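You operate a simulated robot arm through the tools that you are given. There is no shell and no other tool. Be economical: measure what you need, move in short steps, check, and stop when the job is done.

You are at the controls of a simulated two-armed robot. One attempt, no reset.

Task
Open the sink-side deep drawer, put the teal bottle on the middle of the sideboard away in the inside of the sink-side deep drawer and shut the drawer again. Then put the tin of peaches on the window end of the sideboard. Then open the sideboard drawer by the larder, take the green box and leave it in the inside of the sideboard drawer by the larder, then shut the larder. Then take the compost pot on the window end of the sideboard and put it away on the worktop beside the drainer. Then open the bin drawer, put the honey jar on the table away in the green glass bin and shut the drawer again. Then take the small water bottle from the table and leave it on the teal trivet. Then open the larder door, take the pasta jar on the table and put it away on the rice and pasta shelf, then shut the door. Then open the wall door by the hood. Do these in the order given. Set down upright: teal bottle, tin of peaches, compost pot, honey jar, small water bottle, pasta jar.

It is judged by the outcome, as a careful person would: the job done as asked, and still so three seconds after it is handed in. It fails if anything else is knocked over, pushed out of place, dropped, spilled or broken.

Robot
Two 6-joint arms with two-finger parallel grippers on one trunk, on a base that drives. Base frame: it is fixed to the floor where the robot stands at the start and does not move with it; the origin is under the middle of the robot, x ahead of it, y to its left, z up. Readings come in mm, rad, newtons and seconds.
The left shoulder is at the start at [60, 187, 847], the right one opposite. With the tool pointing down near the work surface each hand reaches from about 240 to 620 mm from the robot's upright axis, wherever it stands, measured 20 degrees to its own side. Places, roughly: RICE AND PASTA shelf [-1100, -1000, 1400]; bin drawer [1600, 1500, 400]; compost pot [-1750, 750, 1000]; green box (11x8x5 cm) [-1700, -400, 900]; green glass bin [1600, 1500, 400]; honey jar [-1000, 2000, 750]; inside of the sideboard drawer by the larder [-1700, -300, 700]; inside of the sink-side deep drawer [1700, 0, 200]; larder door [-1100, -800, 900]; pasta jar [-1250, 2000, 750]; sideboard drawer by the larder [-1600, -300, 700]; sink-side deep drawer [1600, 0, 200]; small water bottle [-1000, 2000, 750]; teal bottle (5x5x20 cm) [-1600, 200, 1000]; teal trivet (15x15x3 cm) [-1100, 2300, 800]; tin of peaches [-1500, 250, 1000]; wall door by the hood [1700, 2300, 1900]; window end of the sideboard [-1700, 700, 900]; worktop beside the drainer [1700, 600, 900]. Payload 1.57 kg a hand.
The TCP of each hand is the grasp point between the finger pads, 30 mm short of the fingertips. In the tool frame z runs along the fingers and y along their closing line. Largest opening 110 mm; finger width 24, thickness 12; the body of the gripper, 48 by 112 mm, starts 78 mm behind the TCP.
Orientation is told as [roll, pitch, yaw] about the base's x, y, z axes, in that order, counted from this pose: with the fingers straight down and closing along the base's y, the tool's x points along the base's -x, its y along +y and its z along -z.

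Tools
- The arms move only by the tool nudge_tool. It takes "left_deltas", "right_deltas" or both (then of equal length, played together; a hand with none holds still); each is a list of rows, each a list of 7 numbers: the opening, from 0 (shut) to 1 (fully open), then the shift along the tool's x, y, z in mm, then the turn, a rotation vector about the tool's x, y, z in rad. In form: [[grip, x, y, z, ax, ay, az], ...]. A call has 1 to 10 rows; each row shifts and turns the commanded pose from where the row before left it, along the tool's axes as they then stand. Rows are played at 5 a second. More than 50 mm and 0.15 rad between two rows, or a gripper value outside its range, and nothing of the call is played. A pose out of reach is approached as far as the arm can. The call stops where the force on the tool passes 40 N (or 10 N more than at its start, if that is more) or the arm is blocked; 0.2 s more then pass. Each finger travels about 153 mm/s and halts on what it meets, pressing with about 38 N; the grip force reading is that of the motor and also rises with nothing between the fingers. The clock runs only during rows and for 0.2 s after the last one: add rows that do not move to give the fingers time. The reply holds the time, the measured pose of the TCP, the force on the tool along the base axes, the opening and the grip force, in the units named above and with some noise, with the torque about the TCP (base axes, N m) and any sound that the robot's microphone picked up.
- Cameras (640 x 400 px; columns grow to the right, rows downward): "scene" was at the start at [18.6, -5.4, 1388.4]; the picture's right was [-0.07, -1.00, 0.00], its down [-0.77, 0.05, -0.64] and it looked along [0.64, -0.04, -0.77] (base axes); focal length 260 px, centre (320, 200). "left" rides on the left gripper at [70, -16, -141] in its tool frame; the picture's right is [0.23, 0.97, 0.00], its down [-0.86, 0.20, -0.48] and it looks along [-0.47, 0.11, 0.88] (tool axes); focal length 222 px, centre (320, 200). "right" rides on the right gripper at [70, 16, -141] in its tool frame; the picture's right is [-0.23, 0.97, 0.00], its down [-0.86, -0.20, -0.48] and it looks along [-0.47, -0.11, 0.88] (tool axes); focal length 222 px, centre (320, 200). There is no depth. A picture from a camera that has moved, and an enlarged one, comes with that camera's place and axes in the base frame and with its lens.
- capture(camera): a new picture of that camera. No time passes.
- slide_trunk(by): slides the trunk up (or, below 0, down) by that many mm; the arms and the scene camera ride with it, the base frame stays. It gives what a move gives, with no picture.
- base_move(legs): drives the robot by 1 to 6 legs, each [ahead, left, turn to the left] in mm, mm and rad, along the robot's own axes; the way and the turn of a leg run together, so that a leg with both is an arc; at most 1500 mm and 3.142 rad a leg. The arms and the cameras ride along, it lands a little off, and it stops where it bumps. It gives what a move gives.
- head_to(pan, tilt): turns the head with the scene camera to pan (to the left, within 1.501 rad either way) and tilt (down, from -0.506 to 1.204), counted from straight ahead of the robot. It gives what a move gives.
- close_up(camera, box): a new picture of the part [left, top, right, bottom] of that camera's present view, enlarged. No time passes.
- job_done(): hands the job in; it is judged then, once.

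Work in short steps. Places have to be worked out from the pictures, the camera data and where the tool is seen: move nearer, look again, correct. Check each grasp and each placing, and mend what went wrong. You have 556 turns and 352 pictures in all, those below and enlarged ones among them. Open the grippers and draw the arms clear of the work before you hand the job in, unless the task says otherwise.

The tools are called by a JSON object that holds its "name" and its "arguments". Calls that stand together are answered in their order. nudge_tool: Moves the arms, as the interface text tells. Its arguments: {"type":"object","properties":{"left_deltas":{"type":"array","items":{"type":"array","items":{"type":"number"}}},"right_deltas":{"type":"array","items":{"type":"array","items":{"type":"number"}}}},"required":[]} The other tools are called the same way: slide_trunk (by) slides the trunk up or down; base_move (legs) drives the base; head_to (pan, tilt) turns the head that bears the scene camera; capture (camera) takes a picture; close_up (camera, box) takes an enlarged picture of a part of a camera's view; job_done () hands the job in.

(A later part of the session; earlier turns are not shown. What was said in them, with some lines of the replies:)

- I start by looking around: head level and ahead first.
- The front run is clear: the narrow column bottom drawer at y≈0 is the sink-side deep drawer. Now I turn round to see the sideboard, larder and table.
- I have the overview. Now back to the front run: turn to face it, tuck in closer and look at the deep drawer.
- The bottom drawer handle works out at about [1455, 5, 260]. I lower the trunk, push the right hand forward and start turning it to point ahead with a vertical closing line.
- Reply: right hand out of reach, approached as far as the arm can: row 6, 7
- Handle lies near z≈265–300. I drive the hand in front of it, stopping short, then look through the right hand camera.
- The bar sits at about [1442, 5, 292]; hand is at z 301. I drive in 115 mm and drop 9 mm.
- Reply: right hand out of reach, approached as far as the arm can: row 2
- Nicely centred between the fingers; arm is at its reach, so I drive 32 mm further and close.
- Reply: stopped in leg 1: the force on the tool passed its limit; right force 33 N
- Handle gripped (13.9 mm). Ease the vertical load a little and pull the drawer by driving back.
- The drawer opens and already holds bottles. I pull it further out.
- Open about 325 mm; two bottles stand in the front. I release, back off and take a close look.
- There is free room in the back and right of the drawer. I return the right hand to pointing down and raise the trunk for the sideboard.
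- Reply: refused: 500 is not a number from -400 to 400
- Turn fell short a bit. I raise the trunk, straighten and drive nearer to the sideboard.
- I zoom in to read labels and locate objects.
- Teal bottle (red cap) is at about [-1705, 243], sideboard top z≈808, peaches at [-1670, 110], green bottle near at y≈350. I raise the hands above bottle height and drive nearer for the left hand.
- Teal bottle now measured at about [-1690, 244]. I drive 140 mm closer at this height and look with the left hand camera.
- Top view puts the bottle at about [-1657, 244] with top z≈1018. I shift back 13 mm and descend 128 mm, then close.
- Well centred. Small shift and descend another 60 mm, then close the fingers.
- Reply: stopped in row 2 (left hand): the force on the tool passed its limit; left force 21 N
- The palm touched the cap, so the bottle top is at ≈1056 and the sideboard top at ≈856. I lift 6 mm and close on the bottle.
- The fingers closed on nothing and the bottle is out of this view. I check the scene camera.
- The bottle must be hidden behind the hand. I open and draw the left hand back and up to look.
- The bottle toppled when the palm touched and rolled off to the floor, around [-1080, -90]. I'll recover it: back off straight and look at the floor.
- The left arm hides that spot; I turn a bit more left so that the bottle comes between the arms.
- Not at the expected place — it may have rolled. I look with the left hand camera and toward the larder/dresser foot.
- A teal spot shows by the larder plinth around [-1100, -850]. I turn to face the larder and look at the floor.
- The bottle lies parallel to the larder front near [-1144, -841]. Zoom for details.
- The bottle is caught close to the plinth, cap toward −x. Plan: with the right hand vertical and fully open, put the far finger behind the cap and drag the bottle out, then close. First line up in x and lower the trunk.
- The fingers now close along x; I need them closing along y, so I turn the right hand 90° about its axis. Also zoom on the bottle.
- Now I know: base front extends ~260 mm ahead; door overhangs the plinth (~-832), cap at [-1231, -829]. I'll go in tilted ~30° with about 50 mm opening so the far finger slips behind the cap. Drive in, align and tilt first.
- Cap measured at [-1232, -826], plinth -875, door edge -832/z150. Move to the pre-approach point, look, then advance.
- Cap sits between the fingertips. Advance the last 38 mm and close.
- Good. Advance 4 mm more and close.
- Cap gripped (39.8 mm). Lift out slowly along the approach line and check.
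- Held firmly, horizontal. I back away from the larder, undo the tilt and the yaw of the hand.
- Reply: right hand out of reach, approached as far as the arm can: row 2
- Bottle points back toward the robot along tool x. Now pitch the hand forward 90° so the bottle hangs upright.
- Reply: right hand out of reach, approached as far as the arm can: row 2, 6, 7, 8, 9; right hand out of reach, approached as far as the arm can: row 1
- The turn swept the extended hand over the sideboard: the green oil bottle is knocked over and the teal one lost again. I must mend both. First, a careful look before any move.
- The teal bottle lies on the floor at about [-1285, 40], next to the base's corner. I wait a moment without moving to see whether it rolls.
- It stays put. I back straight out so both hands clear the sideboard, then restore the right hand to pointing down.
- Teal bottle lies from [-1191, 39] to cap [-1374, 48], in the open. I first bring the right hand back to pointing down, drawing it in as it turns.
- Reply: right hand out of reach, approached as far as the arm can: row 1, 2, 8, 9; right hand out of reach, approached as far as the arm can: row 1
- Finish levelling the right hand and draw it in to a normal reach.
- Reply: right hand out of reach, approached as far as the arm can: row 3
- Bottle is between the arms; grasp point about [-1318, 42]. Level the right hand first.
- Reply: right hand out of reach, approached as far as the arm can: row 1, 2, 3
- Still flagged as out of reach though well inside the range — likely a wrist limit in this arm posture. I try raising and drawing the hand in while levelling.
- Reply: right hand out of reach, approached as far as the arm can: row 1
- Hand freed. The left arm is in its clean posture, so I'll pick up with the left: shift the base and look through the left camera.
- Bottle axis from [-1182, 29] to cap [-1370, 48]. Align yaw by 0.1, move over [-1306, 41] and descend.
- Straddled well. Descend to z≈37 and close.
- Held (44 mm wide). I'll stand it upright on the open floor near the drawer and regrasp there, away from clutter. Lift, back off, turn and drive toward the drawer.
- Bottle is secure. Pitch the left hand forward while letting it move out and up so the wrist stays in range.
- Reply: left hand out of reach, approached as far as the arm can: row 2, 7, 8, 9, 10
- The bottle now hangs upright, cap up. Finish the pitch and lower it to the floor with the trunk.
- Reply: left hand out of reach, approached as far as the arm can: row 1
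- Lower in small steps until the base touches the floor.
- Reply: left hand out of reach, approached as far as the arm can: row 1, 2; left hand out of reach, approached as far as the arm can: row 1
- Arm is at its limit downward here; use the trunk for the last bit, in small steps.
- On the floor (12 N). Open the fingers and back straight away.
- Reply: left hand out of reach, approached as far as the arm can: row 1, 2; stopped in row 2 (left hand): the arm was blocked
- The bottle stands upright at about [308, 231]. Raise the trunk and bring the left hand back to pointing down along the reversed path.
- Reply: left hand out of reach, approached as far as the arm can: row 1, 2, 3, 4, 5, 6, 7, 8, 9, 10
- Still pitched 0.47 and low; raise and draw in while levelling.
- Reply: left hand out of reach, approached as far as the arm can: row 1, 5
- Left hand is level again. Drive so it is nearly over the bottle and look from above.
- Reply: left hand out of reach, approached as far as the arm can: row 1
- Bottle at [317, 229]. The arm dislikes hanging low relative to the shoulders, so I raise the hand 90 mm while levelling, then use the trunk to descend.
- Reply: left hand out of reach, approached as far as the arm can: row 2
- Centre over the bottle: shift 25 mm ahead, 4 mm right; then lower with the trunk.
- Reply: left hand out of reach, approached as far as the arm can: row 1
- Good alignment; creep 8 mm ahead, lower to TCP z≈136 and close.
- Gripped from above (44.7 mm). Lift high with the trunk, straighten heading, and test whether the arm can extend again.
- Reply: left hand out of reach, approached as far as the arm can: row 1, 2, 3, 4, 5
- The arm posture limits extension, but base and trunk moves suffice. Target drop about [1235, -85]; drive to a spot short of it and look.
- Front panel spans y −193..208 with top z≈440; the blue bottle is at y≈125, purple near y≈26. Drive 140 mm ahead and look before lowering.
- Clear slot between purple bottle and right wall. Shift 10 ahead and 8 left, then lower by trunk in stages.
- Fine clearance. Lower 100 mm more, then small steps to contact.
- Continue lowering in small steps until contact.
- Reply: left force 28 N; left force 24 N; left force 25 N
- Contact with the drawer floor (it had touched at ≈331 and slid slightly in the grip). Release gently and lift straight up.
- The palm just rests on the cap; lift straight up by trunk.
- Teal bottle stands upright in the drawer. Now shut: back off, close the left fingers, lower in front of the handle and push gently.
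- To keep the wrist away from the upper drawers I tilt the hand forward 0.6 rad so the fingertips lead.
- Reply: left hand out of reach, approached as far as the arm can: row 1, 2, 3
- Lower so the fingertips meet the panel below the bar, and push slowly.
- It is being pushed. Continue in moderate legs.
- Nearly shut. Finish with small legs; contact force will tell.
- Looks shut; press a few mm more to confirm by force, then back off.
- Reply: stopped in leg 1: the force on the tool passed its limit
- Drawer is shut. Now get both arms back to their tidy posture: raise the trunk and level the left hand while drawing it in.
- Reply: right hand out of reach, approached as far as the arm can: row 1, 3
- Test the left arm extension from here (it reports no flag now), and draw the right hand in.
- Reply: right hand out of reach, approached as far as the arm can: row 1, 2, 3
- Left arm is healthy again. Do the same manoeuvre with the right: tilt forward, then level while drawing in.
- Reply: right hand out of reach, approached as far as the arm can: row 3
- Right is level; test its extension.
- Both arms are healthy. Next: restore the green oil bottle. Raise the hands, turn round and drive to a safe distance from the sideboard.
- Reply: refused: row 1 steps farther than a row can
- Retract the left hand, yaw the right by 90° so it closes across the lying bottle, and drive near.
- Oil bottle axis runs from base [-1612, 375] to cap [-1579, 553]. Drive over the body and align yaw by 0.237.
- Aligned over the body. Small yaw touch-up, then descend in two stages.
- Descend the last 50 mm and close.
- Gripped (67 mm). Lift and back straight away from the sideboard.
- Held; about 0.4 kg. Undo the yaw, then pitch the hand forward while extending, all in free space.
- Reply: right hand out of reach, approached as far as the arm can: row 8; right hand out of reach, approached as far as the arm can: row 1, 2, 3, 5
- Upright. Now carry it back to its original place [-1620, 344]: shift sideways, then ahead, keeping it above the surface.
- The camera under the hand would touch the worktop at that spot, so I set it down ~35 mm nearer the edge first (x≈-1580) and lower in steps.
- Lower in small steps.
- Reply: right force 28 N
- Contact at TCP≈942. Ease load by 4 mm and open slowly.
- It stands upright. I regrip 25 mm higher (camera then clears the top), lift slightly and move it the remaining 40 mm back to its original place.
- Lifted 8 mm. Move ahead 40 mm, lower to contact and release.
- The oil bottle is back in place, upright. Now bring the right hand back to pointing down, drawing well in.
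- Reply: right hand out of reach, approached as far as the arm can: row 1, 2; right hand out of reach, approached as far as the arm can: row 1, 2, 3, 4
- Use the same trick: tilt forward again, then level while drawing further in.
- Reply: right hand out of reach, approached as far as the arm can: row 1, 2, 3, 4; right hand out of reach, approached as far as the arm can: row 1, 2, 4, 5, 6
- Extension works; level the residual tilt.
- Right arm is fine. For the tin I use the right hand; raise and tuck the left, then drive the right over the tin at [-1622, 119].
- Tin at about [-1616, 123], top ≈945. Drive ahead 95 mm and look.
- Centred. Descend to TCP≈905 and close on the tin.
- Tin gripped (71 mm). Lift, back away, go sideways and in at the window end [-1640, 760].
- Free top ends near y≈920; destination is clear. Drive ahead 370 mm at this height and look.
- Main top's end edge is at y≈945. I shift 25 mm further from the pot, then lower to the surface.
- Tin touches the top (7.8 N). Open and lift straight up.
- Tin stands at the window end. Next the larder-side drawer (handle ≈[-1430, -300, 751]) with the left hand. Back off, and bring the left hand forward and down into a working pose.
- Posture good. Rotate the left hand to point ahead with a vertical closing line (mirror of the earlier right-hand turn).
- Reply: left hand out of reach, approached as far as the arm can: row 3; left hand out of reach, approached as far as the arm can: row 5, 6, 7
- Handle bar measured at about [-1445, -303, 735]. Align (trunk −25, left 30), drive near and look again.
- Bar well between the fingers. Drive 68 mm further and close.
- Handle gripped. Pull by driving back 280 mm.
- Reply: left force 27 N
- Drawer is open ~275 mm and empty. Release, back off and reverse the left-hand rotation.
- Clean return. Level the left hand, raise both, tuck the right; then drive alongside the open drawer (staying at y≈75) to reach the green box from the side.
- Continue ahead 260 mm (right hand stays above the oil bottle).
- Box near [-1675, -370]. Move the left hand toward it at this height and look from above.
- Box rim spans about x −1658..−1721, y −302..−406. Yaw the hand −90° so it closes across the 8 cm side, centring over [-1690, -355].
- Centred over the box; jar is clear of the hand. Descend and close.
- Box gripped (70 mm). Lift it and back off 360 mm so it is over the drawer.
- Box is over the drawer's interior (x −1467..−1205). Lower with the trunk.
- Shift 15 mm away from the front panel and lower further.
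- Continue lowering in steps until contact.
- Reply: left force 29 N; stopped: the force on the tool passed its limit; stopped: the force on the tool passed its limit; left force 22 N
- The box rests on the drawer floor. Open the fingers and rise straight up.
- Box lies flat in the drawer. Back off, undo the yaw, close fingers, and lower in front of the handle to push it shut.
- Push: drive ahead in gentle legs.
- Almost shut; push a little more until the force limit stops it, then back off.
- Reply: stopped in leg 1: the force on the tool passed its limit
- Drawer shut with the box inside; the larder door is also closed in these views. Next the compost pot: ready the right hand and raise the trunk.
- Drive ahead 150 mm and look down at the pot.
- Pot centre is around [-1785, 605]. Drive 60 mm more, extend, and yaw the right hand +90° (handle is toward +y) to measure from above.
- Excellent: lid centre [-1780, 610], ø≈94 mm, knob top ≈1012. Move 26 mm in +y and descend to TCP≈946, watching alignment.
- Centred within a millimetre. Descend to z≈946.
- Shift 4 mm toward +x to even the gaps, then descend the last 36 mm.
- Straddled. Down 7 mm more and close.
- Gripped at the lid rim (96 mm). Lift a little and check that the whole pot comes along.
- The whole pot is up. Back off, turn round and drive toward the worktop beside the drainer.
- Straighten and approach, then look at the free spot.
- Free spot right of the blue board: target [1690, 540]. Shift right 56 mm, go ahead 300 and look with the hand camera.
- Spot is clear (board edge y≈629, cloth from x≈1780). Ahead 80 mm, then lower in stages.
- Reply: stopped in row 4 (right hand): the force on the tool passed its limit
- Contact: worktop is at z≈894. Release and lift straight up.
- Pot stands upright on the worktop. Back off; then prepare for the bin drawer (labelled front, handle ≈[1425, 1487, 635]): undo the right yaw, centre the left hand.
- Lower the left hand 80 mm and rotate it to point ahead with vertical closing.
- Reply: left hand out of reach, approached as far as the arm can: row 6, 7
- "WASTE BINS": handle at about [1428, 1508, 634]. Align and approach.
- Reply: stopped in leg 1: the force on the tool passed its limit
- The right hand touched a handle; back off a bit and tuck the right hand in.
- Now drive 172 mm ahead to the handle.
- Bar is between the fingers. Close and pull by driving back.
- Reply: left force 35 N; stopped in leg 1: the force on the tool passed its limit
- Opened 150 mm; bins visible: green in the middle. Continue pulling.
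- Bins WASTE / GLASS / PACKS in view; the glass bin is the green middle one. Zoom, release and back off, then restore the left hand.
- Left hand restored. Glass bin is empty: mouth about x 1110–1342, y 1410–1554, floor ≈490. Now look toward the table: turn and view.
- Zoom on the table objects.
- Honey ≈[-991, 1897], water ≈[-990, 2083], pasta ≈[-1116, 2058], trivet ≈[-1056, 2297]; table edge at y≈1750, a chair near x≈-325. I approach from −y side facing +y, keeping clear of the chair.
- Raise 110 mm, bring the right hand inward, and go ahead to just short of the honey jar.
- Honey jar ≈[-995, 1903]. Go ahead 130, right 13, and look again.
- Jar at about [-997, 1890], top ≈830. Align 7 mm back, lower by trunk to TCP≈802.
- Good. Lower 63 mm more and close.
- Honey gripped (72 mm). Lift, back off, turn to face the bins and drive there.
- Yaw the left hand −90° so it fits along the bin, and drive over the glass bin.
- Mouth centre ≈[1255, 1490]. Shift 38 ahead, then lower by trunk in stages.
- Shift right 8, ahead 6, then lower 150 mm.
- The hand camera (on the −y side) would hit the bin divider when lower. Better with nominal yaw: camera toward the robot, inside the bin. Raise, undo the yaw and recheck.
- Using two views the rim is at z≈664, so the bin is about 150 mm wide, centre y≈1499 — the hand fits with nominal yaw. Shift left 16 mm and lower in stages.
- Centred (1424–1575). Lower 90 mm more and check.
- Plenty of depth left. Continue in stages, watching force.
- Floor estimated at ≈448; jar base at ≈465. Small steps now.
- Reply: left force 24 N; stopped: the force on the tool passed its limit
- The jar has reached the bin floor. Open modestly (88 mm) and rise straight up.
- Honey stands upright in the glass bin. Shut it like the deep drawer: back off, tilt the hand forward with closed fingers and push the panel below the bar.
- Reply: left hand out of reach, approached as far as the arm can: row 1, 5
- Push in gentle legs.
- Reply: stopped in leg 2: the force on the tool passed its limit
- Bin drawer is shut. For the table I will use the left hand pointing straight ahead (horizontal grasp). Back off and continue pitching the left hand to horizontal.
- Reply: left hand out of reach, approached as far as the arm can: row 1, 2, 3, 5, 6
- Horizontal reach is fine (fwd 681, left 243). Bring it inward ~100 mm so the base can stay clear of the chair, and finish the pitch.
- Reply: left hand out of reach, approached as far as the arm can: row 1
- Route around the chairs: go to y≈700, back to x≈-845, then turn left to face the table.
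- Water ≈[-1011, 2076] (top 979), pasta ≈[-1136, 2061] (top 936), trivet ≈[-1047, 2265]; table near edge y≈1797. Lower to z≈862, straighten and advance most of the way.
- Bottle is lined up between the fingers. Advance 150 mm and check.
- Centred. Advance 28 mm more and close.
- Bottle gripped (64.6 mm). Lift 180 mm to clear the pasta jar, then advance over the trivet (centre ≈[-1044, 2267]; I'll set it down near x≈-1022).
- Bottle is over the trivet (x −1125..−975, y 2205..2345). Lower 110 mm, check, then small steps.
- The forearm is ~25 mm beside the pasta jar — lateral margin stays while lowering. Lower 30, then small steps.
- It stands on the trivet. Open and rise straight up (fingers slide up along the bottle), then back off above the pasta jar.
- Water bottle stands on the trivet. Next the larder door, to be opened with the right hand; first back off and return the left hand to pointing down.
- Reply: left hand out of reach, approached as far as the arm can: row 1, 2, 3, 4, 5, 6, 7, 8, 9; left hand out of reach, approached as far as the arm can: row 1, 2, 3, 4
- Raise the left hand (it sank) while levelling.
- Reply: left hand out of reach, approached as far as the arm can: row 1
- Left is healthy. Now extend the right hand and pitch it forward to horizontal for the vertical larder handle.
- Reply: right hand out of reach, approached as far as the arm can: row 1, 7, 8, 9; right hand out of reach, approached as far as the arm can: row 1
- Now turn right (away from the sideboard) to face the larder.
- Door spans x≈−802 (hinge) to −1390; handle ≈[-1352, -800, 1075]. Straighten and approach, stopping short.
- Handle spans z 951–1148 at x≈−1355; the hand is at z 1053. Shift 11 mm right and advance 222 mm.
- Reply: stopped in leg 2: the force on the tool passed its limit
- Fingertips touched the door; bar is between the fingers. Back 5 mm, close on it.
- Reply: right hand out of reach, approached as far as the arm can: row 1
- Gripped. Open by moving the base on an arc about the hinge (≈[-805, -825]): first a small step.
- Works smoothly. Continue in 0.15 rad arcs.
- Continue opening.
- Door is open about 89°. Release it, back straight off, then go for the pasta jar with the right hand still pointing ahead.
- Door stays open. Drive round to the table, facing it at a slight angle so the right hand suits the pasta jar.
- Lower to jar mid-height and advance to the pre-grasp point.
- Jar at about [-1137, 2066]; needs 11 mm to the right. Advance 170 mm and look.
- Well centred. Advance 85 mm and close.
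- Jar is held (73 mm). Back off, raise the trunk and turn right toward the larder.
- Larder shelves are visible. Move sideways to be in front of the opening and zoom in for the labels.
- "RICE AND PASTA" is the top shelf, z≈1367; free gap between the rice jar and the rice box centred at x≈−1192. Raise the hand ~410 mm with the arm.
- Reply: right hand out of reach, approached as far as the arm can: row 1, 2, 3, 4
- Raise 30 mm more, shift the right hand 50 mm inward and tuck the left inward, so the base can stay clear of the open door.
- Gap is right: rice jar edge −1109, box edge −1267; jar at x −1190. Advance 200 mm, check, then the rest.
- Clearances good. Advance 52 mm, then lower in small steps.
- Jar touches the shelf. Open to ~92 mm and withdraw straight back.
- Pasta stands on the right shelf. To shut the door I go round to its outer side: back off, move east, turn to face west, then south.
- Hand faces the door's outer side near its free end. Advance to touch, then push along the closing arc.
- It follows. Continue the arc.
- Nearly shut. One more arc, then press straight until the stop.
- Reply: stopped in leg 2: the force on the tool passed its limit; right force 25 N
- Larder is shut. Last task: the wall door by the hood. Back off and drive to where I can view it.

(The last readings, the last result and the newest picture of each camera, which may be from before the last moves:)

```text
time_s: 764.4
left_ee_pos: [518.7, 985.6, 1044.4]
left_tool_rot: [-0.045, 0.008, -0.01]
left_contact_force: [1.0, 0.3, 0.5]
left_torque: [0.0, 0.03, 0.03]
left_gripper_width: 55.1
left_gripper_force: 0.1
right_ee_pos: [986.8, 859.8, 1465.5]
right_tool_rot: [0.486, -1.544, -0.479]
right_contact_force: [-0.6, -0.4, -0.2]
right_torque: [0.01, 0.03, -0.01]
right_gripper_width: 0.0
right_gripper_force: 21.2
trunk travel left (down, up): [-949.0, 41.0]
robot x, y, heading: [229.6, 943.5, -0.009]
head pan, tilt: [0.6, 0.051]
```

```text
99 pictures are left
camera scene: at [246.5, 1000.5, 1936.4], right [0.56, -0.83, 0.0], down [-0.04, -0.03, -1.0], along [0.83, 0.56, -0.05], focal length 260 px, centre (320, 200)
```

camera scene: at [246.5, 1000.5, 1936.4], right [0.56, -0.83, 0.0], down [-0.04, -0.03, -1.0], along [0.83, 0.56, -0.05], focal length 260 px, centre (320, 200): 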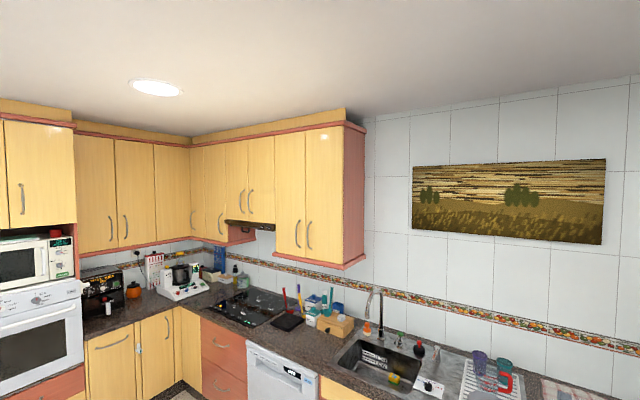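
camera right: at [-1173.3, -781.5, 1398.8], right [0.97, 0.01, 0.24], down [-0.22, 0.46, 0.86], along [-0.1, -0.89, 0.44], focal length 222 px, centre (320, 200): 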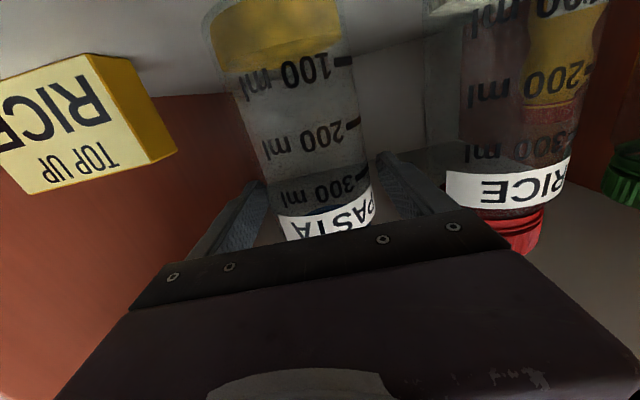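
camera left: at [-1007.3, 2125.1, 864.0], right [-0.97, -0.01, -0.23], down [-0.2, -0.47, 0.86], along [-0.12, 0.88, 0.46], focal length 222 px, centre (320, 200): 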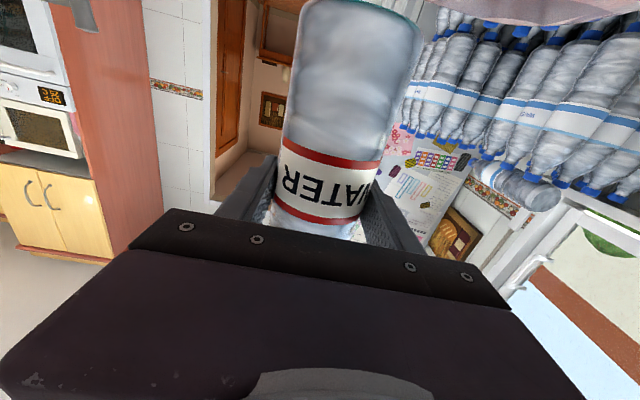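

The target is the left door of the tall pair right beside the hood (≈[1700, 2250, 1880]); its handle is at its right edge, z≈1510–1715. Raise the hand to z≈1600 and drive there.

{"name": "nudge_tool", "arguments": {"right_deltas": [[1, -45, 0, 0, 0, 0, 0], [1, -45, 0, 0, 0, 0, 0], [1, -45, 0, 0, 0, 0, 0]]}}

{"name": "base_move", "arguments": {"legs": [[570, 0, 0.009], [0, 1150, 0]]}}

{"name": "head_to", "arguments": {"pan": 0, "tilt": 0.1}}

{"name": "capture", "arguments": {"camera": "scene"}}

{"name": "capture", "arguments": {"camera": "right"}}

```text
time_s: 765.1
left_ee_pos: [519.4, 985.7, 1043.9]
left_tool_rot: [-0.045, 0.007, -0.01]
left_contact_force: [-0.6, -0.1, 0.3]
left_torque: [-0.03, 0.0, -0.02]
left_gripper_width: 54.9
left_gripper_force: 0.0
right_ee_pos: [989.2, 858.4, 1600.2]
right_tool_rot: [0.499, -1.544, -0.49]
right_contact_force: [-1.0, 0.4, 0.8]
right_torque: [0.04, 0.03, 0.01]
right_gripper_width: 109.9
right_gripper_force: 0.1
trunk travel left (down, up): [-949.0, 41.0]
robot x, y, heading: [227.0, 952.6, -0.009]
head pan, tilt: [0.6, 0.051]
```

```text
time_s: 773.9
left_ee_pos: [1100.4, 2133.8, 1043.3]
left_tool_rot: [-0.044, 0.006, -0.02]
left_contact_force: [-0.3, 0.4, -0.2]
left_torque: [0.02, 0.01, 0.02]
left_gripper_width: 54.8
left_gripper_force: 0.0
right_ee_pos: [1572.5, 2002.5, 1601.3]
right_tool_rot: [0.512, -1.544, -0.516]
right_contact_force: [0.4, -0.5, 0.2]
right_torque: [-0.02, -0.04, 0.02]
right_gripper_width: 110.0
right_gripper_force: 0.0
trunk travel left (down, up): [-949.0, 41.0]
robot x, y, heading: [811.6, 2100.9, -0.015]
head pan, tilt: [0.6, 0.051]
```

```text
time_s: 774.9
left_ee_pos: [1100.9, 2135.2, 1043.8]
left_tool_rot: [-0.046, 0.006, -0.019]
left_contact_force: [1.4, -0.7, -0.7]
left_torque: [-0.01, 0.03, -0.01]
left_gripper_width: 55.1
left_gripper_force: 0.2
right_ee_pos: [1571.5, 2003.5, 1600.8]
right_tool_rot: [0.476, -1.544, -0.479]
right_contact_force: [0.3, -0.9, -0.9]
right_torque: [0.01, -0.01, 0.0]
right_gripper_width: 109.9
right_gripper_force: 0.0
trunk travel left (down, up): [-949.0, 41.0]
robot x, y, heading: [804.9, 2105.5, -0.014]
head pan, tilt: [0.0, 0.099]
```

```text
98 pictures are left
camera scene: at [844.1, 2101.7, 1932.0], right [-0.02, -1.0, 0.0], down [-0.1, 0.0, -1.0], along [0.99, -0.02, -0.1], focal length 260 px, centre (320, 200)
```

scene: 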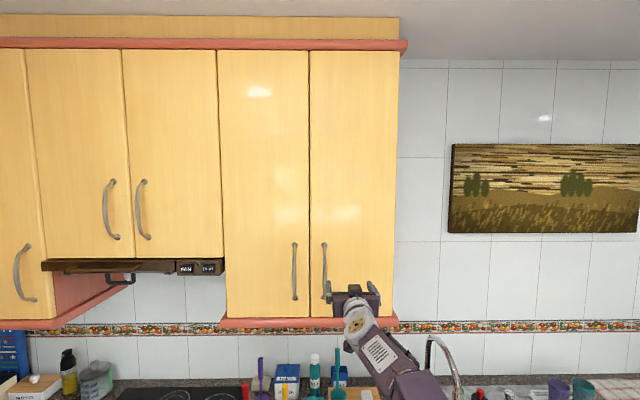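

```text
97 pictures are left
camera right: at [1427.5, 2022.4, 1533.5], right [0.01, 0.97, 0.24], down [-0.46, -0.21, 0.86], along [0.89, -0.12, 0.44], focal length 222 px, centre (320, 200)
```

right: 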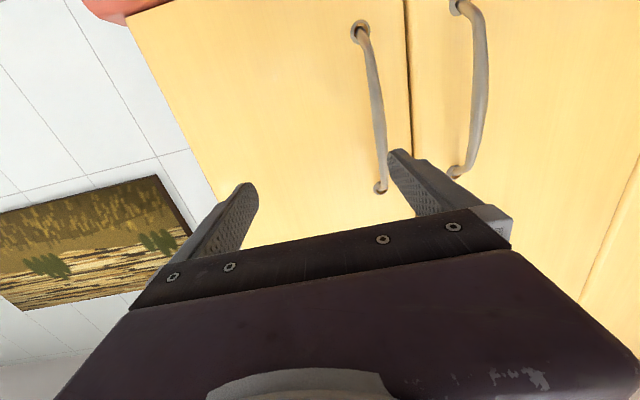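

Door front x≈1690; its handle is at y≈2161, z 1500–1680. Shift left 158 mm with 88 mm opening, then look.

{"name": "nudge_tool", "arguments": {"right_deltas": [[0.75, 0, 0, 0, 0, 0, 0], [0.75, 0, 0, 0, 0, 0, 0]]}}

{"name": "base_move", "arguments": {"legs": [[0, 157, 0.012]]}}

{"name": "capture", "arguments": {"camera": "right"}}

```text
time_s: 775.5
left_ee_pos: [1101.3, 2133.6, 1043.5]
left_tool_rot: [-0.044, 0.006, -0.021]
left_contact_force: [0.4, 0.3, 0.9]
left_torque: [-0.02, 0.02, -0.05]
left_gripper_width: 55.3
left_gripper_force: 0.0
right_ee_pos: [1571.9, 2005.1, 1600.1]
right_tool_rot: [0.48, -1.546, -0.484]
right_contact_force: [0.1, 1.0, 1.2]
right_torque: [0.01, 0.04, -0.03]
right_gripper_width: 82.4
right_gripper_force: 0.0
trunk travel left (down, up): [-949.0, 41.0]
robot x, y, heading: [813.7, 2102.2, -0.016]
head pan, tilt: [0.0, 0.099]
```

```text
time_s: 776.9
left_ee_pos: [1102.4, 2293.0, 1044.1]
left_tool_rot: [-0.042, 0.007, -0.011]
left_contact_force: [1.0, -0.9, 0.0]
left_torque: [0.04, 0.0, 0.03]
left_gripper_width: 54.9
left_gripper_force: 0.1
right_ee_pos: [1574.7, 2165.0, 1599.6]
right_tool_rot: [0.578, -1.543, -0.572]
right_contact_force: [-0.3, -0.2, 0.5]
right_torque: [0.02, 0.01, 0.06]
right_gripper_width: 82.4
right_gripper_force: 0.0
trunk travel left (down, up): [-949.0, 41.0]
robot x, y, heading: [812.9, 2258.6, -0.005]
head pan, tilt: [0.0, 0.099]
```

```text
96 pictures are left
camera right: at [1430.2, 2182.0, 1533.2], right [0.0, 0.97, 0.24], down [-0.46, -0.21, 0.86], along [0.89, -0.11, 0.44], focal length 222 px, centre (320, 200)
```

right: 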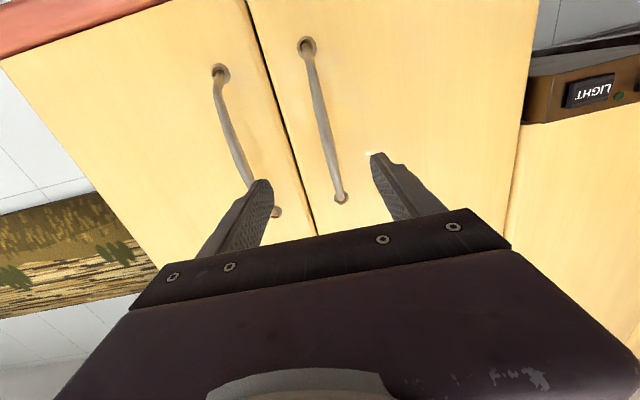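

Handle at y≈2177. Shift 12 mm left and go ahead 75 mm, then close.

{"name": "base_move", "arguments": {"legs": [[0, 12, 0], [55, 0, 0]]}}

{"name": "capture", "arguments": {"camera": "right"}}

```text
time_s: 778.2
left_ee_pos: [1146.9, 2307.2, 1046.1]
left_tool_rot: [-0.044, 0.0, -0.009]
left_contact_force: [0.1, -0.3, 0.4]
left_torque: [-0.01, -0.09, -0.03]
left_gripper_width: 54.9
left_gripper_force: 0.0
right_ee_pos: [1613.5, 2180.5, 1608.1]
right_tool_rot: [0.783, -1.554, -0.775]
right_contact_force: [-1.4, -0.1, -0.5]
right_torque: [0.04, 0.04, 0.02]
right_gripper_width: 82.6
right_gripper_force: 0.0
trunk travel left (down, up): [-949.0, 41.0]
robot x, y, heading: [867.1, 2273.7, -0.003]
head pan, tilt: [0.0, 0.099]
```

```text
95 pictures are left
camera right: at [1470.8, 2198.0, 1539.9], right [0.0, 0.97, 0.24], down [-0.47, -0.21, 0.86], along [0.88, -0.11, 0.45], focal length 222 px, centre (320, 200)
```

right: 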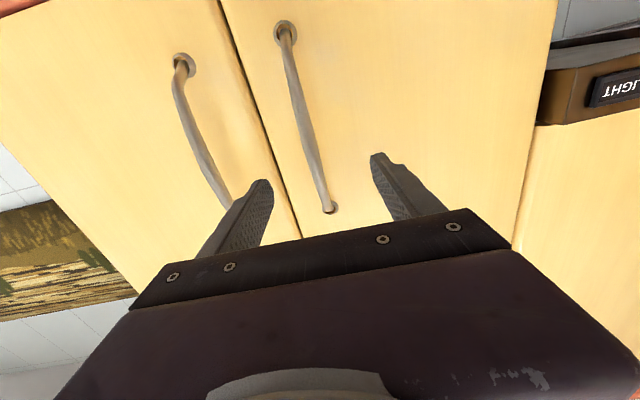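

{"name": "base_move", "arguments": {"legs": [[30, 0, 0]]}}

{"name": "nudge_tool", "arguments": {"right_deltas": [[0.4, 0, 0, 0, 0, 0, 0], [0, 0, 0, 0, 0, 0, 0], [0, 0, 0, 0, 0, 0, 0], [0, 0, 0, 0, 0, 0, 0]]}}

{"name": "capture", "arguments": {"camera": "right"}}

```text
time_s: 779.0
left_ee_pos: [1179.1, 2307.1, 1045.9]
left_tool_rot: [-0.044, 0.001, -0.008]
left_contact_force: [-1.3, 1.3, 0.1]
left_torque: [-0.03, -0.07, 0.0]
left_gripper_width: 55.1
left_gripper_force: 0.1
right_ee_pos: [1647.4, 2179.0, 1606.9]
right_tool_rot: [0.714, -1.552, -0.71]
right_contact_force: [-0.4, 0.6, 0.7]
right_torque: [-0.03, 0.04, 0.0]
right_gripper_width: 82.4
right_gripper_force: 0.0
trunk travel left (down, up): [-949.0, 41.0]
robot x, y, heading: [897.2, 2271.6, -0.006]
head pan, tilt: [0.0, 0.099]
```

```text
time_s: 780.0
left_ee_pos: [1188.2, 2302.9, 1042.5]
left_tool_rot: [-0.041, 0.012, -0.008]
left_contact_force: [0.5, -0.8, 0.2]
left_torque: [-0.01, 0.0, -0.02]
left_gripper_width: 55.0
left_gripper_force: 0.0
right_ee_pos: [1659.9, 2176.6, 1599.0]
right_tool_rot: [0.508, -1.543, -0.503]
right_contact_force: [1.5, -7.1, -10.9]
right_torque: [-0.71, 0.1, -0.26]
right_gripper_width: 13.8
right_gripper_force: 30.5
trunk travel left (down, up): [-949.0, 41.0]
robot x, y, heading: [894.6, 2273.0, -0.004]
head pan, tilt: [0.0, 0.099]
```

```text
94 pictures are left
camera right: at [1516.7, 2193.8, 1531.8], right [0.0, 0.97, 0.24], down [-0.46, -0.21, 0.86], along [0.89, -0.11, 0.44], focal length 222 px, centre (320, 200)
```

right: 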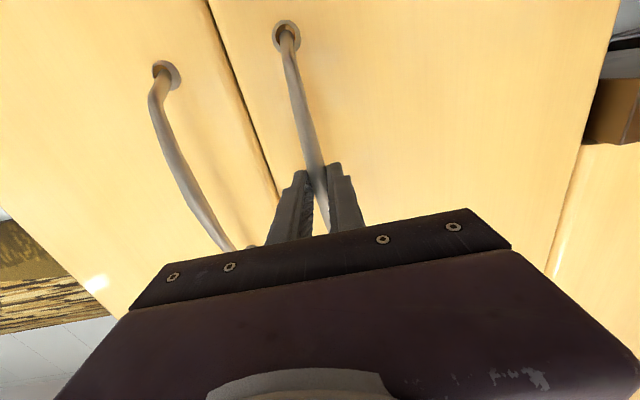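

Gripped. Open along an arc about the hinge (≈[1695, 2420]) in small steps.

{"name": "base_move", "arguments": {"legs": [[-18, 96, -0.12], [-18, 96, -0.12]]}}

{"name": "capture", "arguments": {"camera": "scene"}}

```text
time_s: 781.9
left_ee_pos: [1176.6, 2432.1, 1043.0]
left_tool_rot: [-0.049, 0.009, -0.25]
left_contact_force: [0.2, 0.5, 0.1]
left_torque: [0.0, 0.02, 0.0]
left_gripper_width: 55.0
left_gripper_force: 0.2
right_ee_pos: [1606.2, 2197.9, 1599.8]
right_tool_rot: [0.398, -1.545, -0.636]
right_contact_force: [1.5, -0.6, -13.1]
right_torque: [-0.62, 0.56, -0.11]
right_gripper_width: 13.8
right_gripper_force: 29.9
trunk travel left (down, up): [-949.0, 41.0]
robot x, y, heading: [882.3, 2466.0, -0.248]
head pan, tilt: [0.0, 0.099]
```

```text
93 pictures are left
camera scene: at [921.7, 2460.4, 1931.9], right [-0.24, -0.97, 0.0], down [-0.1, 0.02, -0.99], along [0.96, -0.24, -0.1], focal length 260 px, centre (320, 200)
```

scene: 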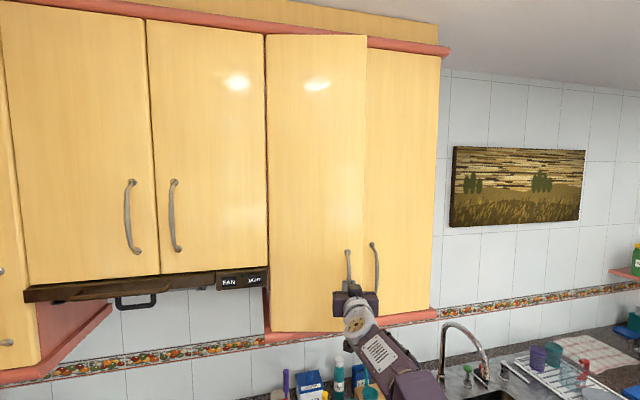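

Opens well. Check space on the left before going on.

{"name": "head_to", "arguments": {"pan": 1.1, "tilt": 0.7}}

{"name": "capture", "arguments": {"camera": "scene"}}

```text
time_s: 783.2
left_ee_pos: [1174.0, 2431.9, 1042.5]
left_tool_rot: [-0.047, 0.01, -0.249]
left_contact_force: [-0.4, 0.5, 0.2]
left_torque: [-0.03, -0.03, 0.02]
left_gripper_width: 54.8
left_gripper_force: 0.1
right_ee_pos: [1604.6, 2198.2, 1599.5]
right_tool_rot: [0.392, -1.545, -0.624]
right_contact_force: [2.2, 6.1, -8.3]
right_torque: [-0.69, 0.39, 0.17]
right_gripper_width: 14.1
right_gripper_force: 30.4
trunk travel left (down, up): [-949.0, 41.0]
robot x, y, heading: [884.9, 2467.1, -0.244]
head pan, tilt: [1.1, 0.7]
```

```text
92 pictures are left
camera scene: at [886.3, 2546.9, 1877.0], right [0.75, -0.66, 0.0], down [-0.43, -0.49, -0.76], along [0.5, 0.58, -0.65], focal length 260 px, centre (320, 200)
```

scene: 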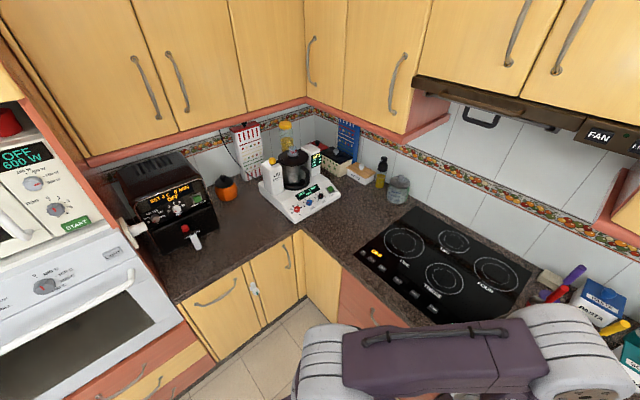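

Plenty of room on the left (run edge y≈3270). Continue the arc.

{"name": "base_move", "arguments": {"legs": [[-18, 96, -0.12], [-18, 96, -0.12], [-18, 96, -0.12]]}}

{"name": "head_to", "arguments": {"pan": 0, "tilt": 0.2}}

{"name": "capture", "arguments": {"camera": "scene"}}

```text
time_s: 785.5
left_ee_pos: [1194.2, 2560.1, 1044.0]
left_tool_rot: [-0.043, 0.009, -0.501]
left_contact_force: [0.0, 0.6, 0.0]
left_torque: [-0.02, -0.01, -0.01]
left_gripper_width: 54.7
left_gripper_force: 0.0
right_ee_pos: [1554.8, 2233.6, 1599.4]
right_tool_rot: [0.227, -1.546, -0.696]
right_contact_force: [-1.3, -4.3, -2.3]
right_torque: [-0.65, 0.08, -0.26]
right_gripper_width: 13.8
right_gripper_force: 30.3
trunk travel left (down, up): [-949.0, 41.0]
robot x, y, heading: [920.4, 2667.4, -0.5]
head pan, tilt: [1.1, 0.7]
stopped in leg 3: the force on the tool passed its limit (the readings are from after the stop); the commanded pose is now the measured one
```

```text
time_s: 786.8
left_ee_pos: [1194.5, 2558.9, 1043.6]
left_tool_rot: [-0.042, 0.007, -0.5]
left_contact_force: [0.4, -0.3, -0.1]
left_torque: [0.04, -0.04, 0.02]
left_gripper_width: 54.9
left_gripper_force: 0.0
right_ee_pos: [1554.6, 2234.5, 1600.2]
right_tool_rot: [0.325, -1.544, -0.79]
right_contact_force: [-3.2, -4.7, -4.9]
right_torque: [-0.59, 0.4, -0.13]
right_gripper_width: 13.5
right_gripper_force: 30.3
trunk travel left (down, up): [-949.0, 41.0]
robot x, y, heading: [918.0, 2666.4, -0.499]
head pan, tilt: [0.0, 0.201]
```

```text
91 pictures are left
camera scene: at [951.6, 2648.1, 1922.5], right [-0.48, -0.88, 0.0], down [-0.18, 0.1, -0.98], along [0.86, -0.47, -0.2], focal length 260 px, centre (320, 200)
```

scene: 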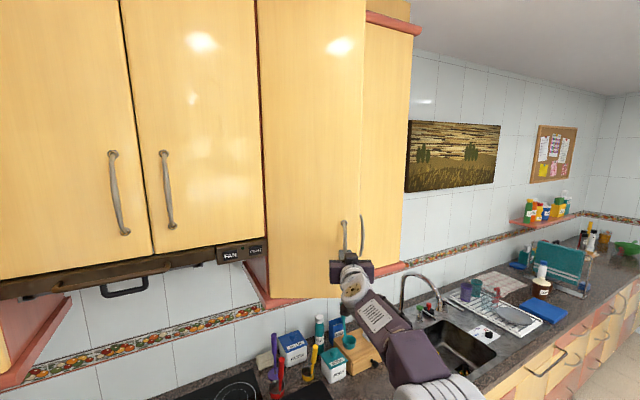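

{"name": "base_move", "arguments": {"legs": [[-19, 96, -0.12], [-19, 96, -0.12]]}}

{"name": "base_move", "arguments": {"legs": [[-19, 96, -0.12]]}}

{"name": "capture", "arguments": {"camera": "scene"}}

```text
time_s: 788.7
left_ee_pos: [1242.5, 2677.6, 1043.1]
left_tool_rot: [-0.047, 0.005, -0.739]
left_contact_force: [0.4, 0.6, -0.7]
left_torque: [-0.03, 0.0, -0.03]
left_gripper_width: 55.5
left_gripper_force: 0.1
right_ee_pos: [1516.2, 2278.2, 1600.7]
right_tool_rot: [0.223, -1.545, -0.928]
right_contact_force: [1.3, -0.7, -5.2]
right_torque: [-0.08, 0.39, -0.13]
right_gripper_width: 13.7
right_gripper_force: 30.5
trunk travel left (down, up): [-949.0, 41.0]
robot x, y, heading: [998.2, 2843.3, -0.736]
head pan, tilt: [0.0, 0.201]
```

```text
time_s: 789.8
left_ee_pos: [1277.5, 2732.4, 1042.8]
left_tool_rot: [-0.048, 0.008, -0.858]
left_contact_force: [-0.4, 0.3, -0.2]
left_torque: [-0.02, 0.03, -0.02]
left_gripper_width: 55.0
left_gripper_force: 0.0
right_ee_pos: [1502.1, 2302.1, 1599.3]
right_tool_rot: [0.205, -1.545, -1.031]
right_contact_force: [3.9, 0.7, -2.5]
right_torque: [0.02, 0.44, -0.07]
right_gripper_width: 13.8
right_gripper_force: 30.5
trunk travel left (down, up): [-949.0, 41.0]
robot x, y, heading: [1057.1, 2927.0, -0.858]
head pan, tilt: [0.0, 0.201]
```

```text
90 pictures are left
camera scene: at [1085.5, 2903.1, 1922.6], right [-0.75, -0.66, 0.0], down [-0.13, 0.15, -0.98], along [0.64, -0.74, -0.2], focal length 260 px, centre (320, 200)
```

scene: 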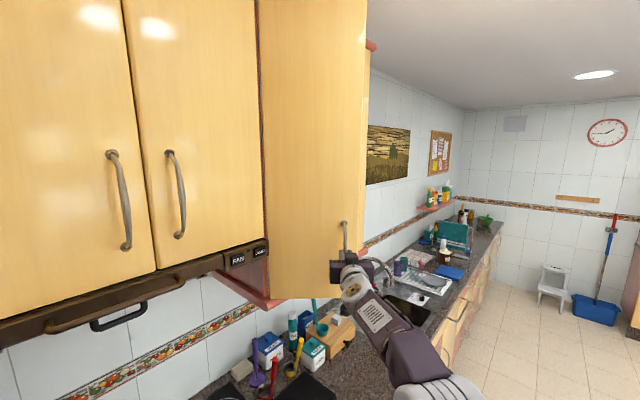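

About 49° open. Base room ends here, so I swing the door further with the arm itself, following the arc.

{"name": "nudge_tool", "arguments": {"right_deltas": [[0, 0, 3.7, -15.4, 0.05, 0, 0], [0, 0, 3.8, -15.4, 0.05, 0, 0], [0, 0, 5.7, -14.7, 0.05, 0, 0], [0, 0, 5.8, -14.7, 0.05, 0, 0]]}}

{"name": "capture", "arguments": {"camera": "scene"}}

```text
time_s: 790.8
left_ee_pos: [1277.1, 2730.8, 1044.2]
left_tool_rot: [-0.045, 0.009, -0.859]
left_contact_force: [0.2, -0.1, 1.1]
left_torque: [-0.03, 0.0, -0.02]
left_gripper_width: 54.9
left_gripper_force: 0.0
right_ee_pos: [1477.9, 2360.0, 1599.7]
right_tool_rot: [0.025, -1.54, -1.051]
right_contact_force: [5.8, 2.8, -8.7]
right_torque: [-0.07, 0.03, 0.26]
right_gripper_width: 13.8
right_gripper_force: 30.0
trunk travel left (down, up): [-949.0, 41.0]
robot x, y, heading: [1056.9, 2927.5, -0.854]
head pan, tilt: [0.0, 0.201]
```

```text
89 pictures are left
camera scene: at [1084.8, 2901.7, 1922.4], right [-0.75, -0.66, 0.0], down [-0.13, 0.15, -0.98], along [0.64, -0.74, -0.2], focal length 260 px, centre (320, 200)
```

scene: 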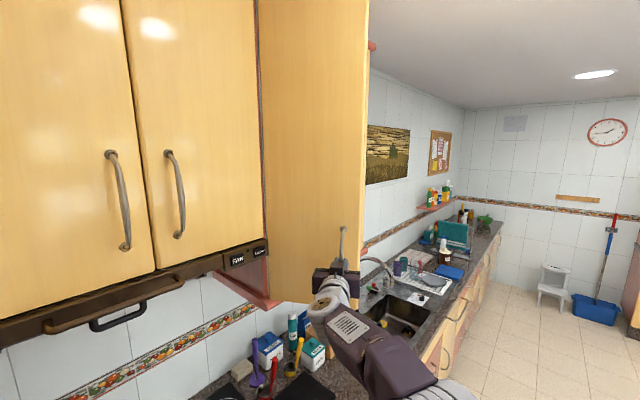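

Works nicely; continue swinging it open.

{"name": "nudge_tool", "arguments": {"right_deltas": [[0, 0, 7.5, -14, 0.06, 0, 0], [0, 0, 7.5, -14, 0.06, 0, 0], [0, 0, 8, -13, 0.06, 0, 0], [0, 0, 8, -13, 0.06, 0, 0]]}}

{"name": "capture", "arguments": {"camera": "scene"}}

```text
time_s: 791.8
left_ee_pos: [1271.8, 2728.9, 1043.7]
left_tool_rot: [-0.042, 0.009, -0.861]
left_contact_force: [-0.2, 0.4, 0.2]
left_torque: [-0.03, 0.02, 0.01]
left_gripper_width: 55.1
left_gripper_force: 0.0
right_ee_pos: [1472.0, 2400.2, 1604.0]
right_tool_rot: [0.025, -1.539, -1.257]
right_contact_force: [-12.0, -2.7, -21.7]
right_torque: [0.53, 0.26, -0.27]
right_gripper_width: 13.8
right_gripper_force: 29.8
right hand out of reach, approached as far as the arm can: row 4
trunk travel left (down, up): [-949.0, 41.0]
robot x, y, heading: [1057.4, 2926.8, -0.859]
head pan, tilt: [0.0, 0.201]
```

```text
88 pictures are left
camera scene: at [1076.3, 2895.1, 1922.4], right [-0.76, -0.66, 0.0], down [-0.13, 0.15, -0.98], along [0.64, -0.74, -0.2], focal length 260 px, centre (320, 200)
```

scene: 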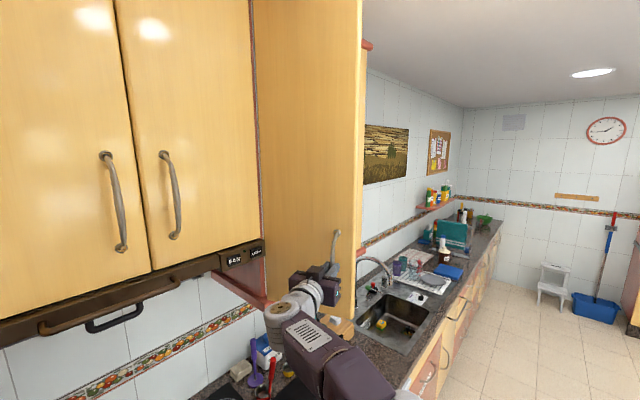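

About 77° open. A small base move takes it toward 85–90°.

{"name": "base_move", "arguments": {"legs": [[-22, 18, 0]]}}

{"name": "nudge_tool", "arguments": {"right_deltas": [[0.3, 0, 0, 0, 0, 0, 0], [0.7, 0, 0, 0, 0, 0, 0], [1, 0, 0, 0, 0, 0, 0], [1, 0, 0, 0, 0, 0, 0]]}}

{"name": "capture", "arguments": {"camera": "right"}}

```text
time_s: 792.7
left_ee_pos: [1269.7, 2755.2, 1044.6]
left_tool_rot: [-0.039, 0.008, -0.86]
left_contact_force: [0.1, -0.7, 0.1]
left_torque: [0.05, -0.03, 0.04]
left_gripper_width: 54.9
left_gripper_force: 0.1
right_ee_pos: [1469.2, 2425.4, 1611.0]
right_tool_rot: [0.312, -1.551, -1.539]
right_contact_force: [-10.8, -1.7, 9.4]
right_torque: [-0.84, 0.41, -0.14]
right_gripper_width: 14.0
right_gripper_force: 30.7
trunk travel left (down, up): [-949.0, 41.0]
robot x, y, heading: [1054.8, 2955.5, -0.856]
head pan, tilt: [0.0, 0.201]
```

```text
time_s: 793.7
left_ee_pos: [1274.9, 2761.2, 1044.7]
left_tool_rot: [-0.047, 0.007, -0.86]
left_contact_force: [0.4, -0.2, 0.0]
left_torque: [-0.02, 0.03, 0.01]
left_gripper_width: 55.3
left_gripper_force: 0.1
right_ee_pos: [1476.8, 2436.3, 1612.2]
right_tool_rot: [-0.036, -1.557, -1.189]
right_contact_force: [0.3, 0.1, -0.5]
right_torque: [0.0, 0.01, -0.01]
right_gripper_width: 110.3
right_gripper_force: 0.1
trunk travel left (down, up): [-949.0, 41.0]
robot x, y, heading: [1057.3, 2953.3, -0.854]
head pan, tilt: [0.0, 0.201]
```

```text
87 pictures are left
camera right: at [1442.7, 2577.1, 1543.5], right [0.92, 0.33, 0.23], down [-0.34, 0.37, 0.86], along [0.2, -0.87, 0.45], focal length 222 px, centre (320, 200)
```

right: 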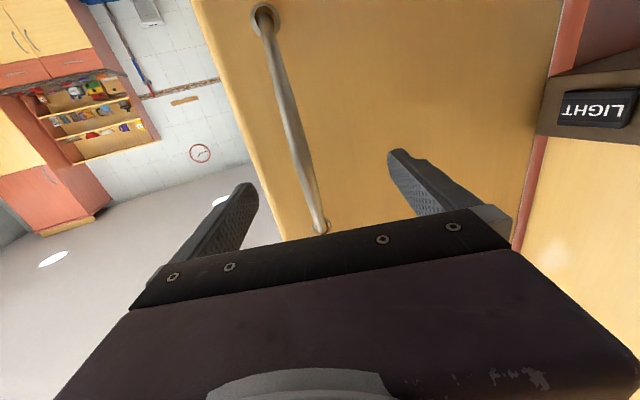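

Released. Withdraw the hand from the handle with the arm.

{"name": "nudge_tool", "arguments": {"right_deltas": [[1, 0, 0, -25, 0, 0, 0], [1, 0, 0, -25, 0, 0, 0], [1, 0, 0, -25, 0, 0, 0]]}}

{"name": "capture", "arguments": {"camera": "right"}}

```text
time_s: 794.5
left_ee_pos: [1274.2, 2760.0, 1043.9]
left_tool_rot: [-0.046, 0.006, -0.859]
left_contact_force: [0.4, -0.6, -0.3]
left_torque: [0.0, 0.01, 0.01]
left_gripper_width: 55.2
left_gripper_force: 0.1
right_ee_pos: [1442.8, 2448.7, 1625.2]
right_tool_rot: [0.064, -1.552, -1.279]
right_contact_force: [-0.4, -0.4, 0.4]
right_torque: [0.01, -0.01, 0.01]
right_gripper_width: 109.9
right_gripper_force: 0.0
right hand out of reach, approached as far as the arm can: row 1, 2, 3
trunk travel left (down, up): [-949.0, 41.0]
robot x, y, heading: [1051.2, 2954.8, -0.857]
head pan, tilt: [0.0, 0.201]
```

```text
86 pictures are left
camera right: at [1407.8, 2588.9, 1558.0], right [0.91, 0.34, 0.23], down [-0.35, 0.36, 0.86], along [0.21, -0.87, 0.45], focal length 222 px, centre (320, 200)
```

right: 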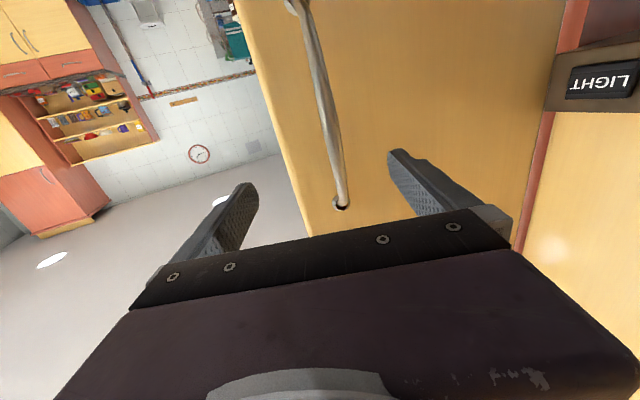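

Turn slightly left to lift the fingertips clear of the bar, then move west away from the cabinets.

{"name": "base_move", "arguments": {"legs": [[0, 0, 0.1]]}}

{"name": "capture", "arguments": {"camera": "right"}}

```text
time_s: 795.4
left_ee_pos: [1290.5, 2780.8, 1044.7]
left_tool_rot: [-0.044, 0.007, -0.76]
left_contact_force: [-0.4, 0.4, -0.9]
left_torque: [-0.01, -0.04, 0.0]
left_gripper_width: 54.9
left_gripper_force: 0.0
right_ee_pos: [1490.4, 2487.3, 1625.2]
right_tool_rot: [0.133, -1.551, -1.248]
right_contact_force: [-0.3, -0.5, 0.1]
right_torque: [-0.02, 0.05, 0.03]
right_gripper_width: 109.8
right_gripper_force: 0.1
trunk travel left (down, up): [-949.0, 41.0]
robot x, y, heading: [1056.2, 2952.9, -0.759]
head pan, tilt: [0.0, 0.201]
```

```text
85 pictures are left
camera right: at [1441.5, 2624.0, 1557.9], right [0.88, 0.43, 0.23], down [-0.38, 0.32, 0.86], along [0.29, -0.84, 0.45], focal length 222 px, centre (320, 200)
```

right: 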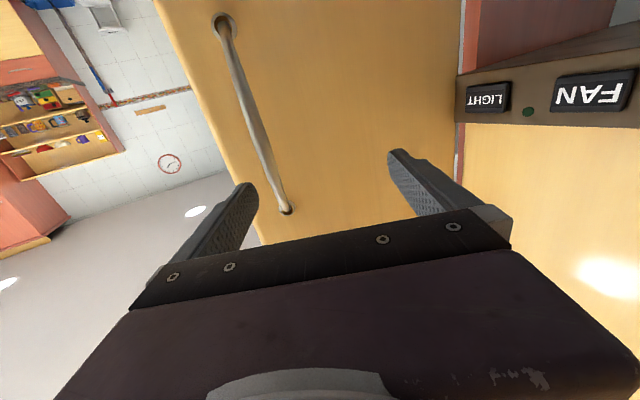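

Turn a bit more for clearance, then move west.

{"name": "base_move", "arguments": {"legs": [[0, 0, 0.08]]}}

{"name": "base_move", "arguments": {"legs": [[-156, -125, 0]]}}

{"name": "capture", "arguments": {"camera": "scene"}}

```text
time_s: 796.3
left_ee_pos: [1305.1, 2801.2, 1043.9]
left_tool_rot: [-0.044, 0.007, -0.681]
left_contact_force: [0.1, -0.1, -1.1]
left_torque: [0.01, 0.0, -0.03]
left_gripper_width: 55.1
left_gripper_force: 0.1
right_ee_pos: [1527.4, 2524.2, 1626.5]
right_tool_rot: [0.114, -1.55, -1.146]
right_contact_force: [-0.2, -0.5, 0.0]
right_torque: [0.03, -0.01, -0.01]
right_gripper_width: 110.2
right_gripper_force: 0.1
trunk travel left (down, up): [-949.0, 41.0]
robot x, y, heading: [1054.9, 2952.6, -0.674]
head pan, tilt: [0.0, 0.201]
```

```text
time_s: 797.9
left_ee_pos: [1107.9, 2800.0, 1042.6]
left_tool_rot: [-0.048, 0.009, -0.68]
left_contact_force: [0.3, 0.1, 0.4]
left_torque: [-0.01, 0.05, 0.01]
left_gripper_width: 54.9
left_gripper_force: 0.1
right_ee_pos: [1333.2, 2522.2, 1623.1]
right_tool_rot: [-0.119, -1.547, -0.915]
right_contact_force: [0.7, -0.2, 0.9]
right_torque: [-0.02, 0.01, -0.04]
right_gripper_width: 110.0
right_gripper_force: 0.1
trunk travel left (down, up): [-949.0, 41.0]
robot x, y, heading: [853.9, 2953.1, -0.676]
head pan, tilt: [0.0, 0.201]
```

```text
84 pictures are left
camera scene: at [890.7, 2933.2, 1922.4], right [-0.63, -0.78, 0.0], down [-0.16, 0.12, -0.98], along [0.76, -0.61, -0.2], focal length 260 px, centre (320, 200)
```

scene: 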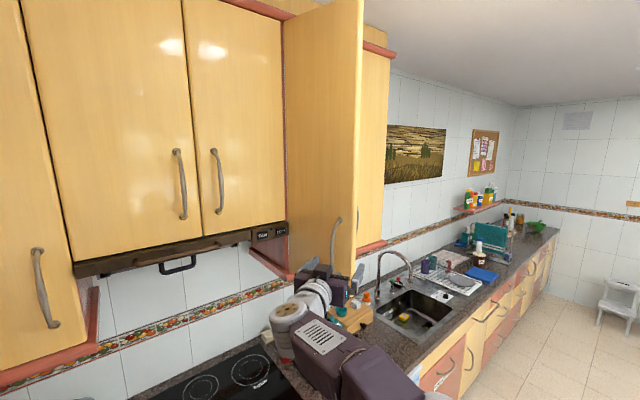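

Door stays open. Move clear to the west and take a final look.

{"name": "base_move", "arguments": {"legs": [[-140, -110, 0]]}}

{"name": "capture", "arguments": {"camera": "scene"}}

{"name": "head_to", "arguments": {"pan": -0.9, "tilt": 0.5}}

{"name": "capture", "arguments": {"camera": "scene"}}

```text
time_s: 799.4
left_ee_pos: [928.0, 2802.4, 1042.9]
left_tool_rot: [-0.049, 0.009, -0.681]
left_contact_force: [0.3, -0.3, -0.6]
left_torque: [0.0, 0.05, 0.01]
left_gripper_width: 55.0
left_gripper_force: 0.1
right_ee_pos: [1153.3, 2525.8, 1623.7]
right_tool_rot: [-0.098, -1.547, -0.939]
right_contact_force: [0.2, -0.4, -0.4]
right_torque: [-0.02, -0.02, -0.05]
right_gripper_width: 109.7
right_gripper_force: 0.0
trunk travel left (down, up): [-949.0, 41.0]
robot x, y, heading: [674.7, 2957.6, -0.675]
head pan, tilt: [0.0, 0.201]
```

```text
83 pictures are left
camera scene: at [709.9, 2935.6, 1922.5], right [-0.63, -0.78, 0.0], down [-0.16, 0.13, -0.98], along [0.76, -0.61, -0.2], focal length 260 px, centre (320, 200)
```

scene: 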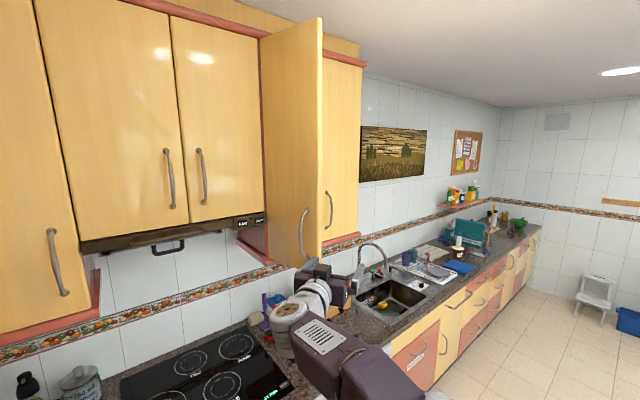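

```text
time_s: 800.6
left_ee_pos: [925.1, 2802.9, 1042.9]
left_tool_rot: [-0.044, 0.007, -0.68]
left_contact_force: [-0.7, 0.6, 0.6]
left_torque: [0.03, 0.01, -0.02]
left_gripper_width: 55.0
left_gripper_force: 0.0
right_ee_pos: [1148.6, 2527.4, 1624.7]
right_tool_rot: [0.004, -1.551, -1.04]
right_contact_force: [-0.1, 0.1, 0.0]
right_torque: [0.0, -0.01, -0.04]
right_gripper_width: 110.1
right_gripper_force: 0.0
trunk travel left (down, up): [-949.0, 41.0]
robot x, y, heading: [674.5, 2957.8, -0.679]
head pan, tilt: [-0.901, 0.499]
```

```text
82 pictures are left
camera scene: at [631.9, 2903.2, 1895.0], right [-1.0, 0.01, 0.0], down [0.0, 0.48, -0.88], along [-0.01, -0.88, -0.48], focal length 260 px, centre (320, 200)
```

scene: 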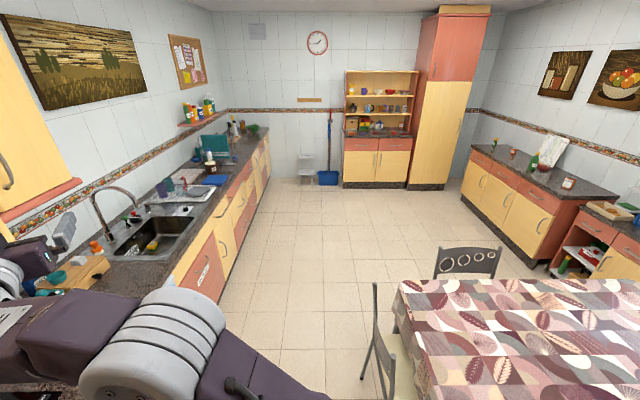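

Everything looks right: larder, drawers and bin drawer are shut, and the wall door by the hood stands open. Both hands are empty and clear, so I hand the job in.

{"name": "job_done", "arguments": {}}

```text
The job is handed in.
```

I handed the job in with every part done, in the order you gave, but the teal bottle fell to the floor twice and I knocked over the green oil bottle along the way.

- **Falls:** the second time the teal bottle fell was when I knocked over the oil bottle. I stood the oil bottle back up at its original spot. I saw no damage on either bottle.
- **Deep drawer:** the teal bottle was upright when I shut the drawer. I did not reopen it to check.
- **"Then shut the larder":** I took this to mean the sideboard drawer by the larder. That drawer is shut with the green box inside, and the larder was already closed then.
- **Wall door:** it is open to roughly 85–90 degrees.
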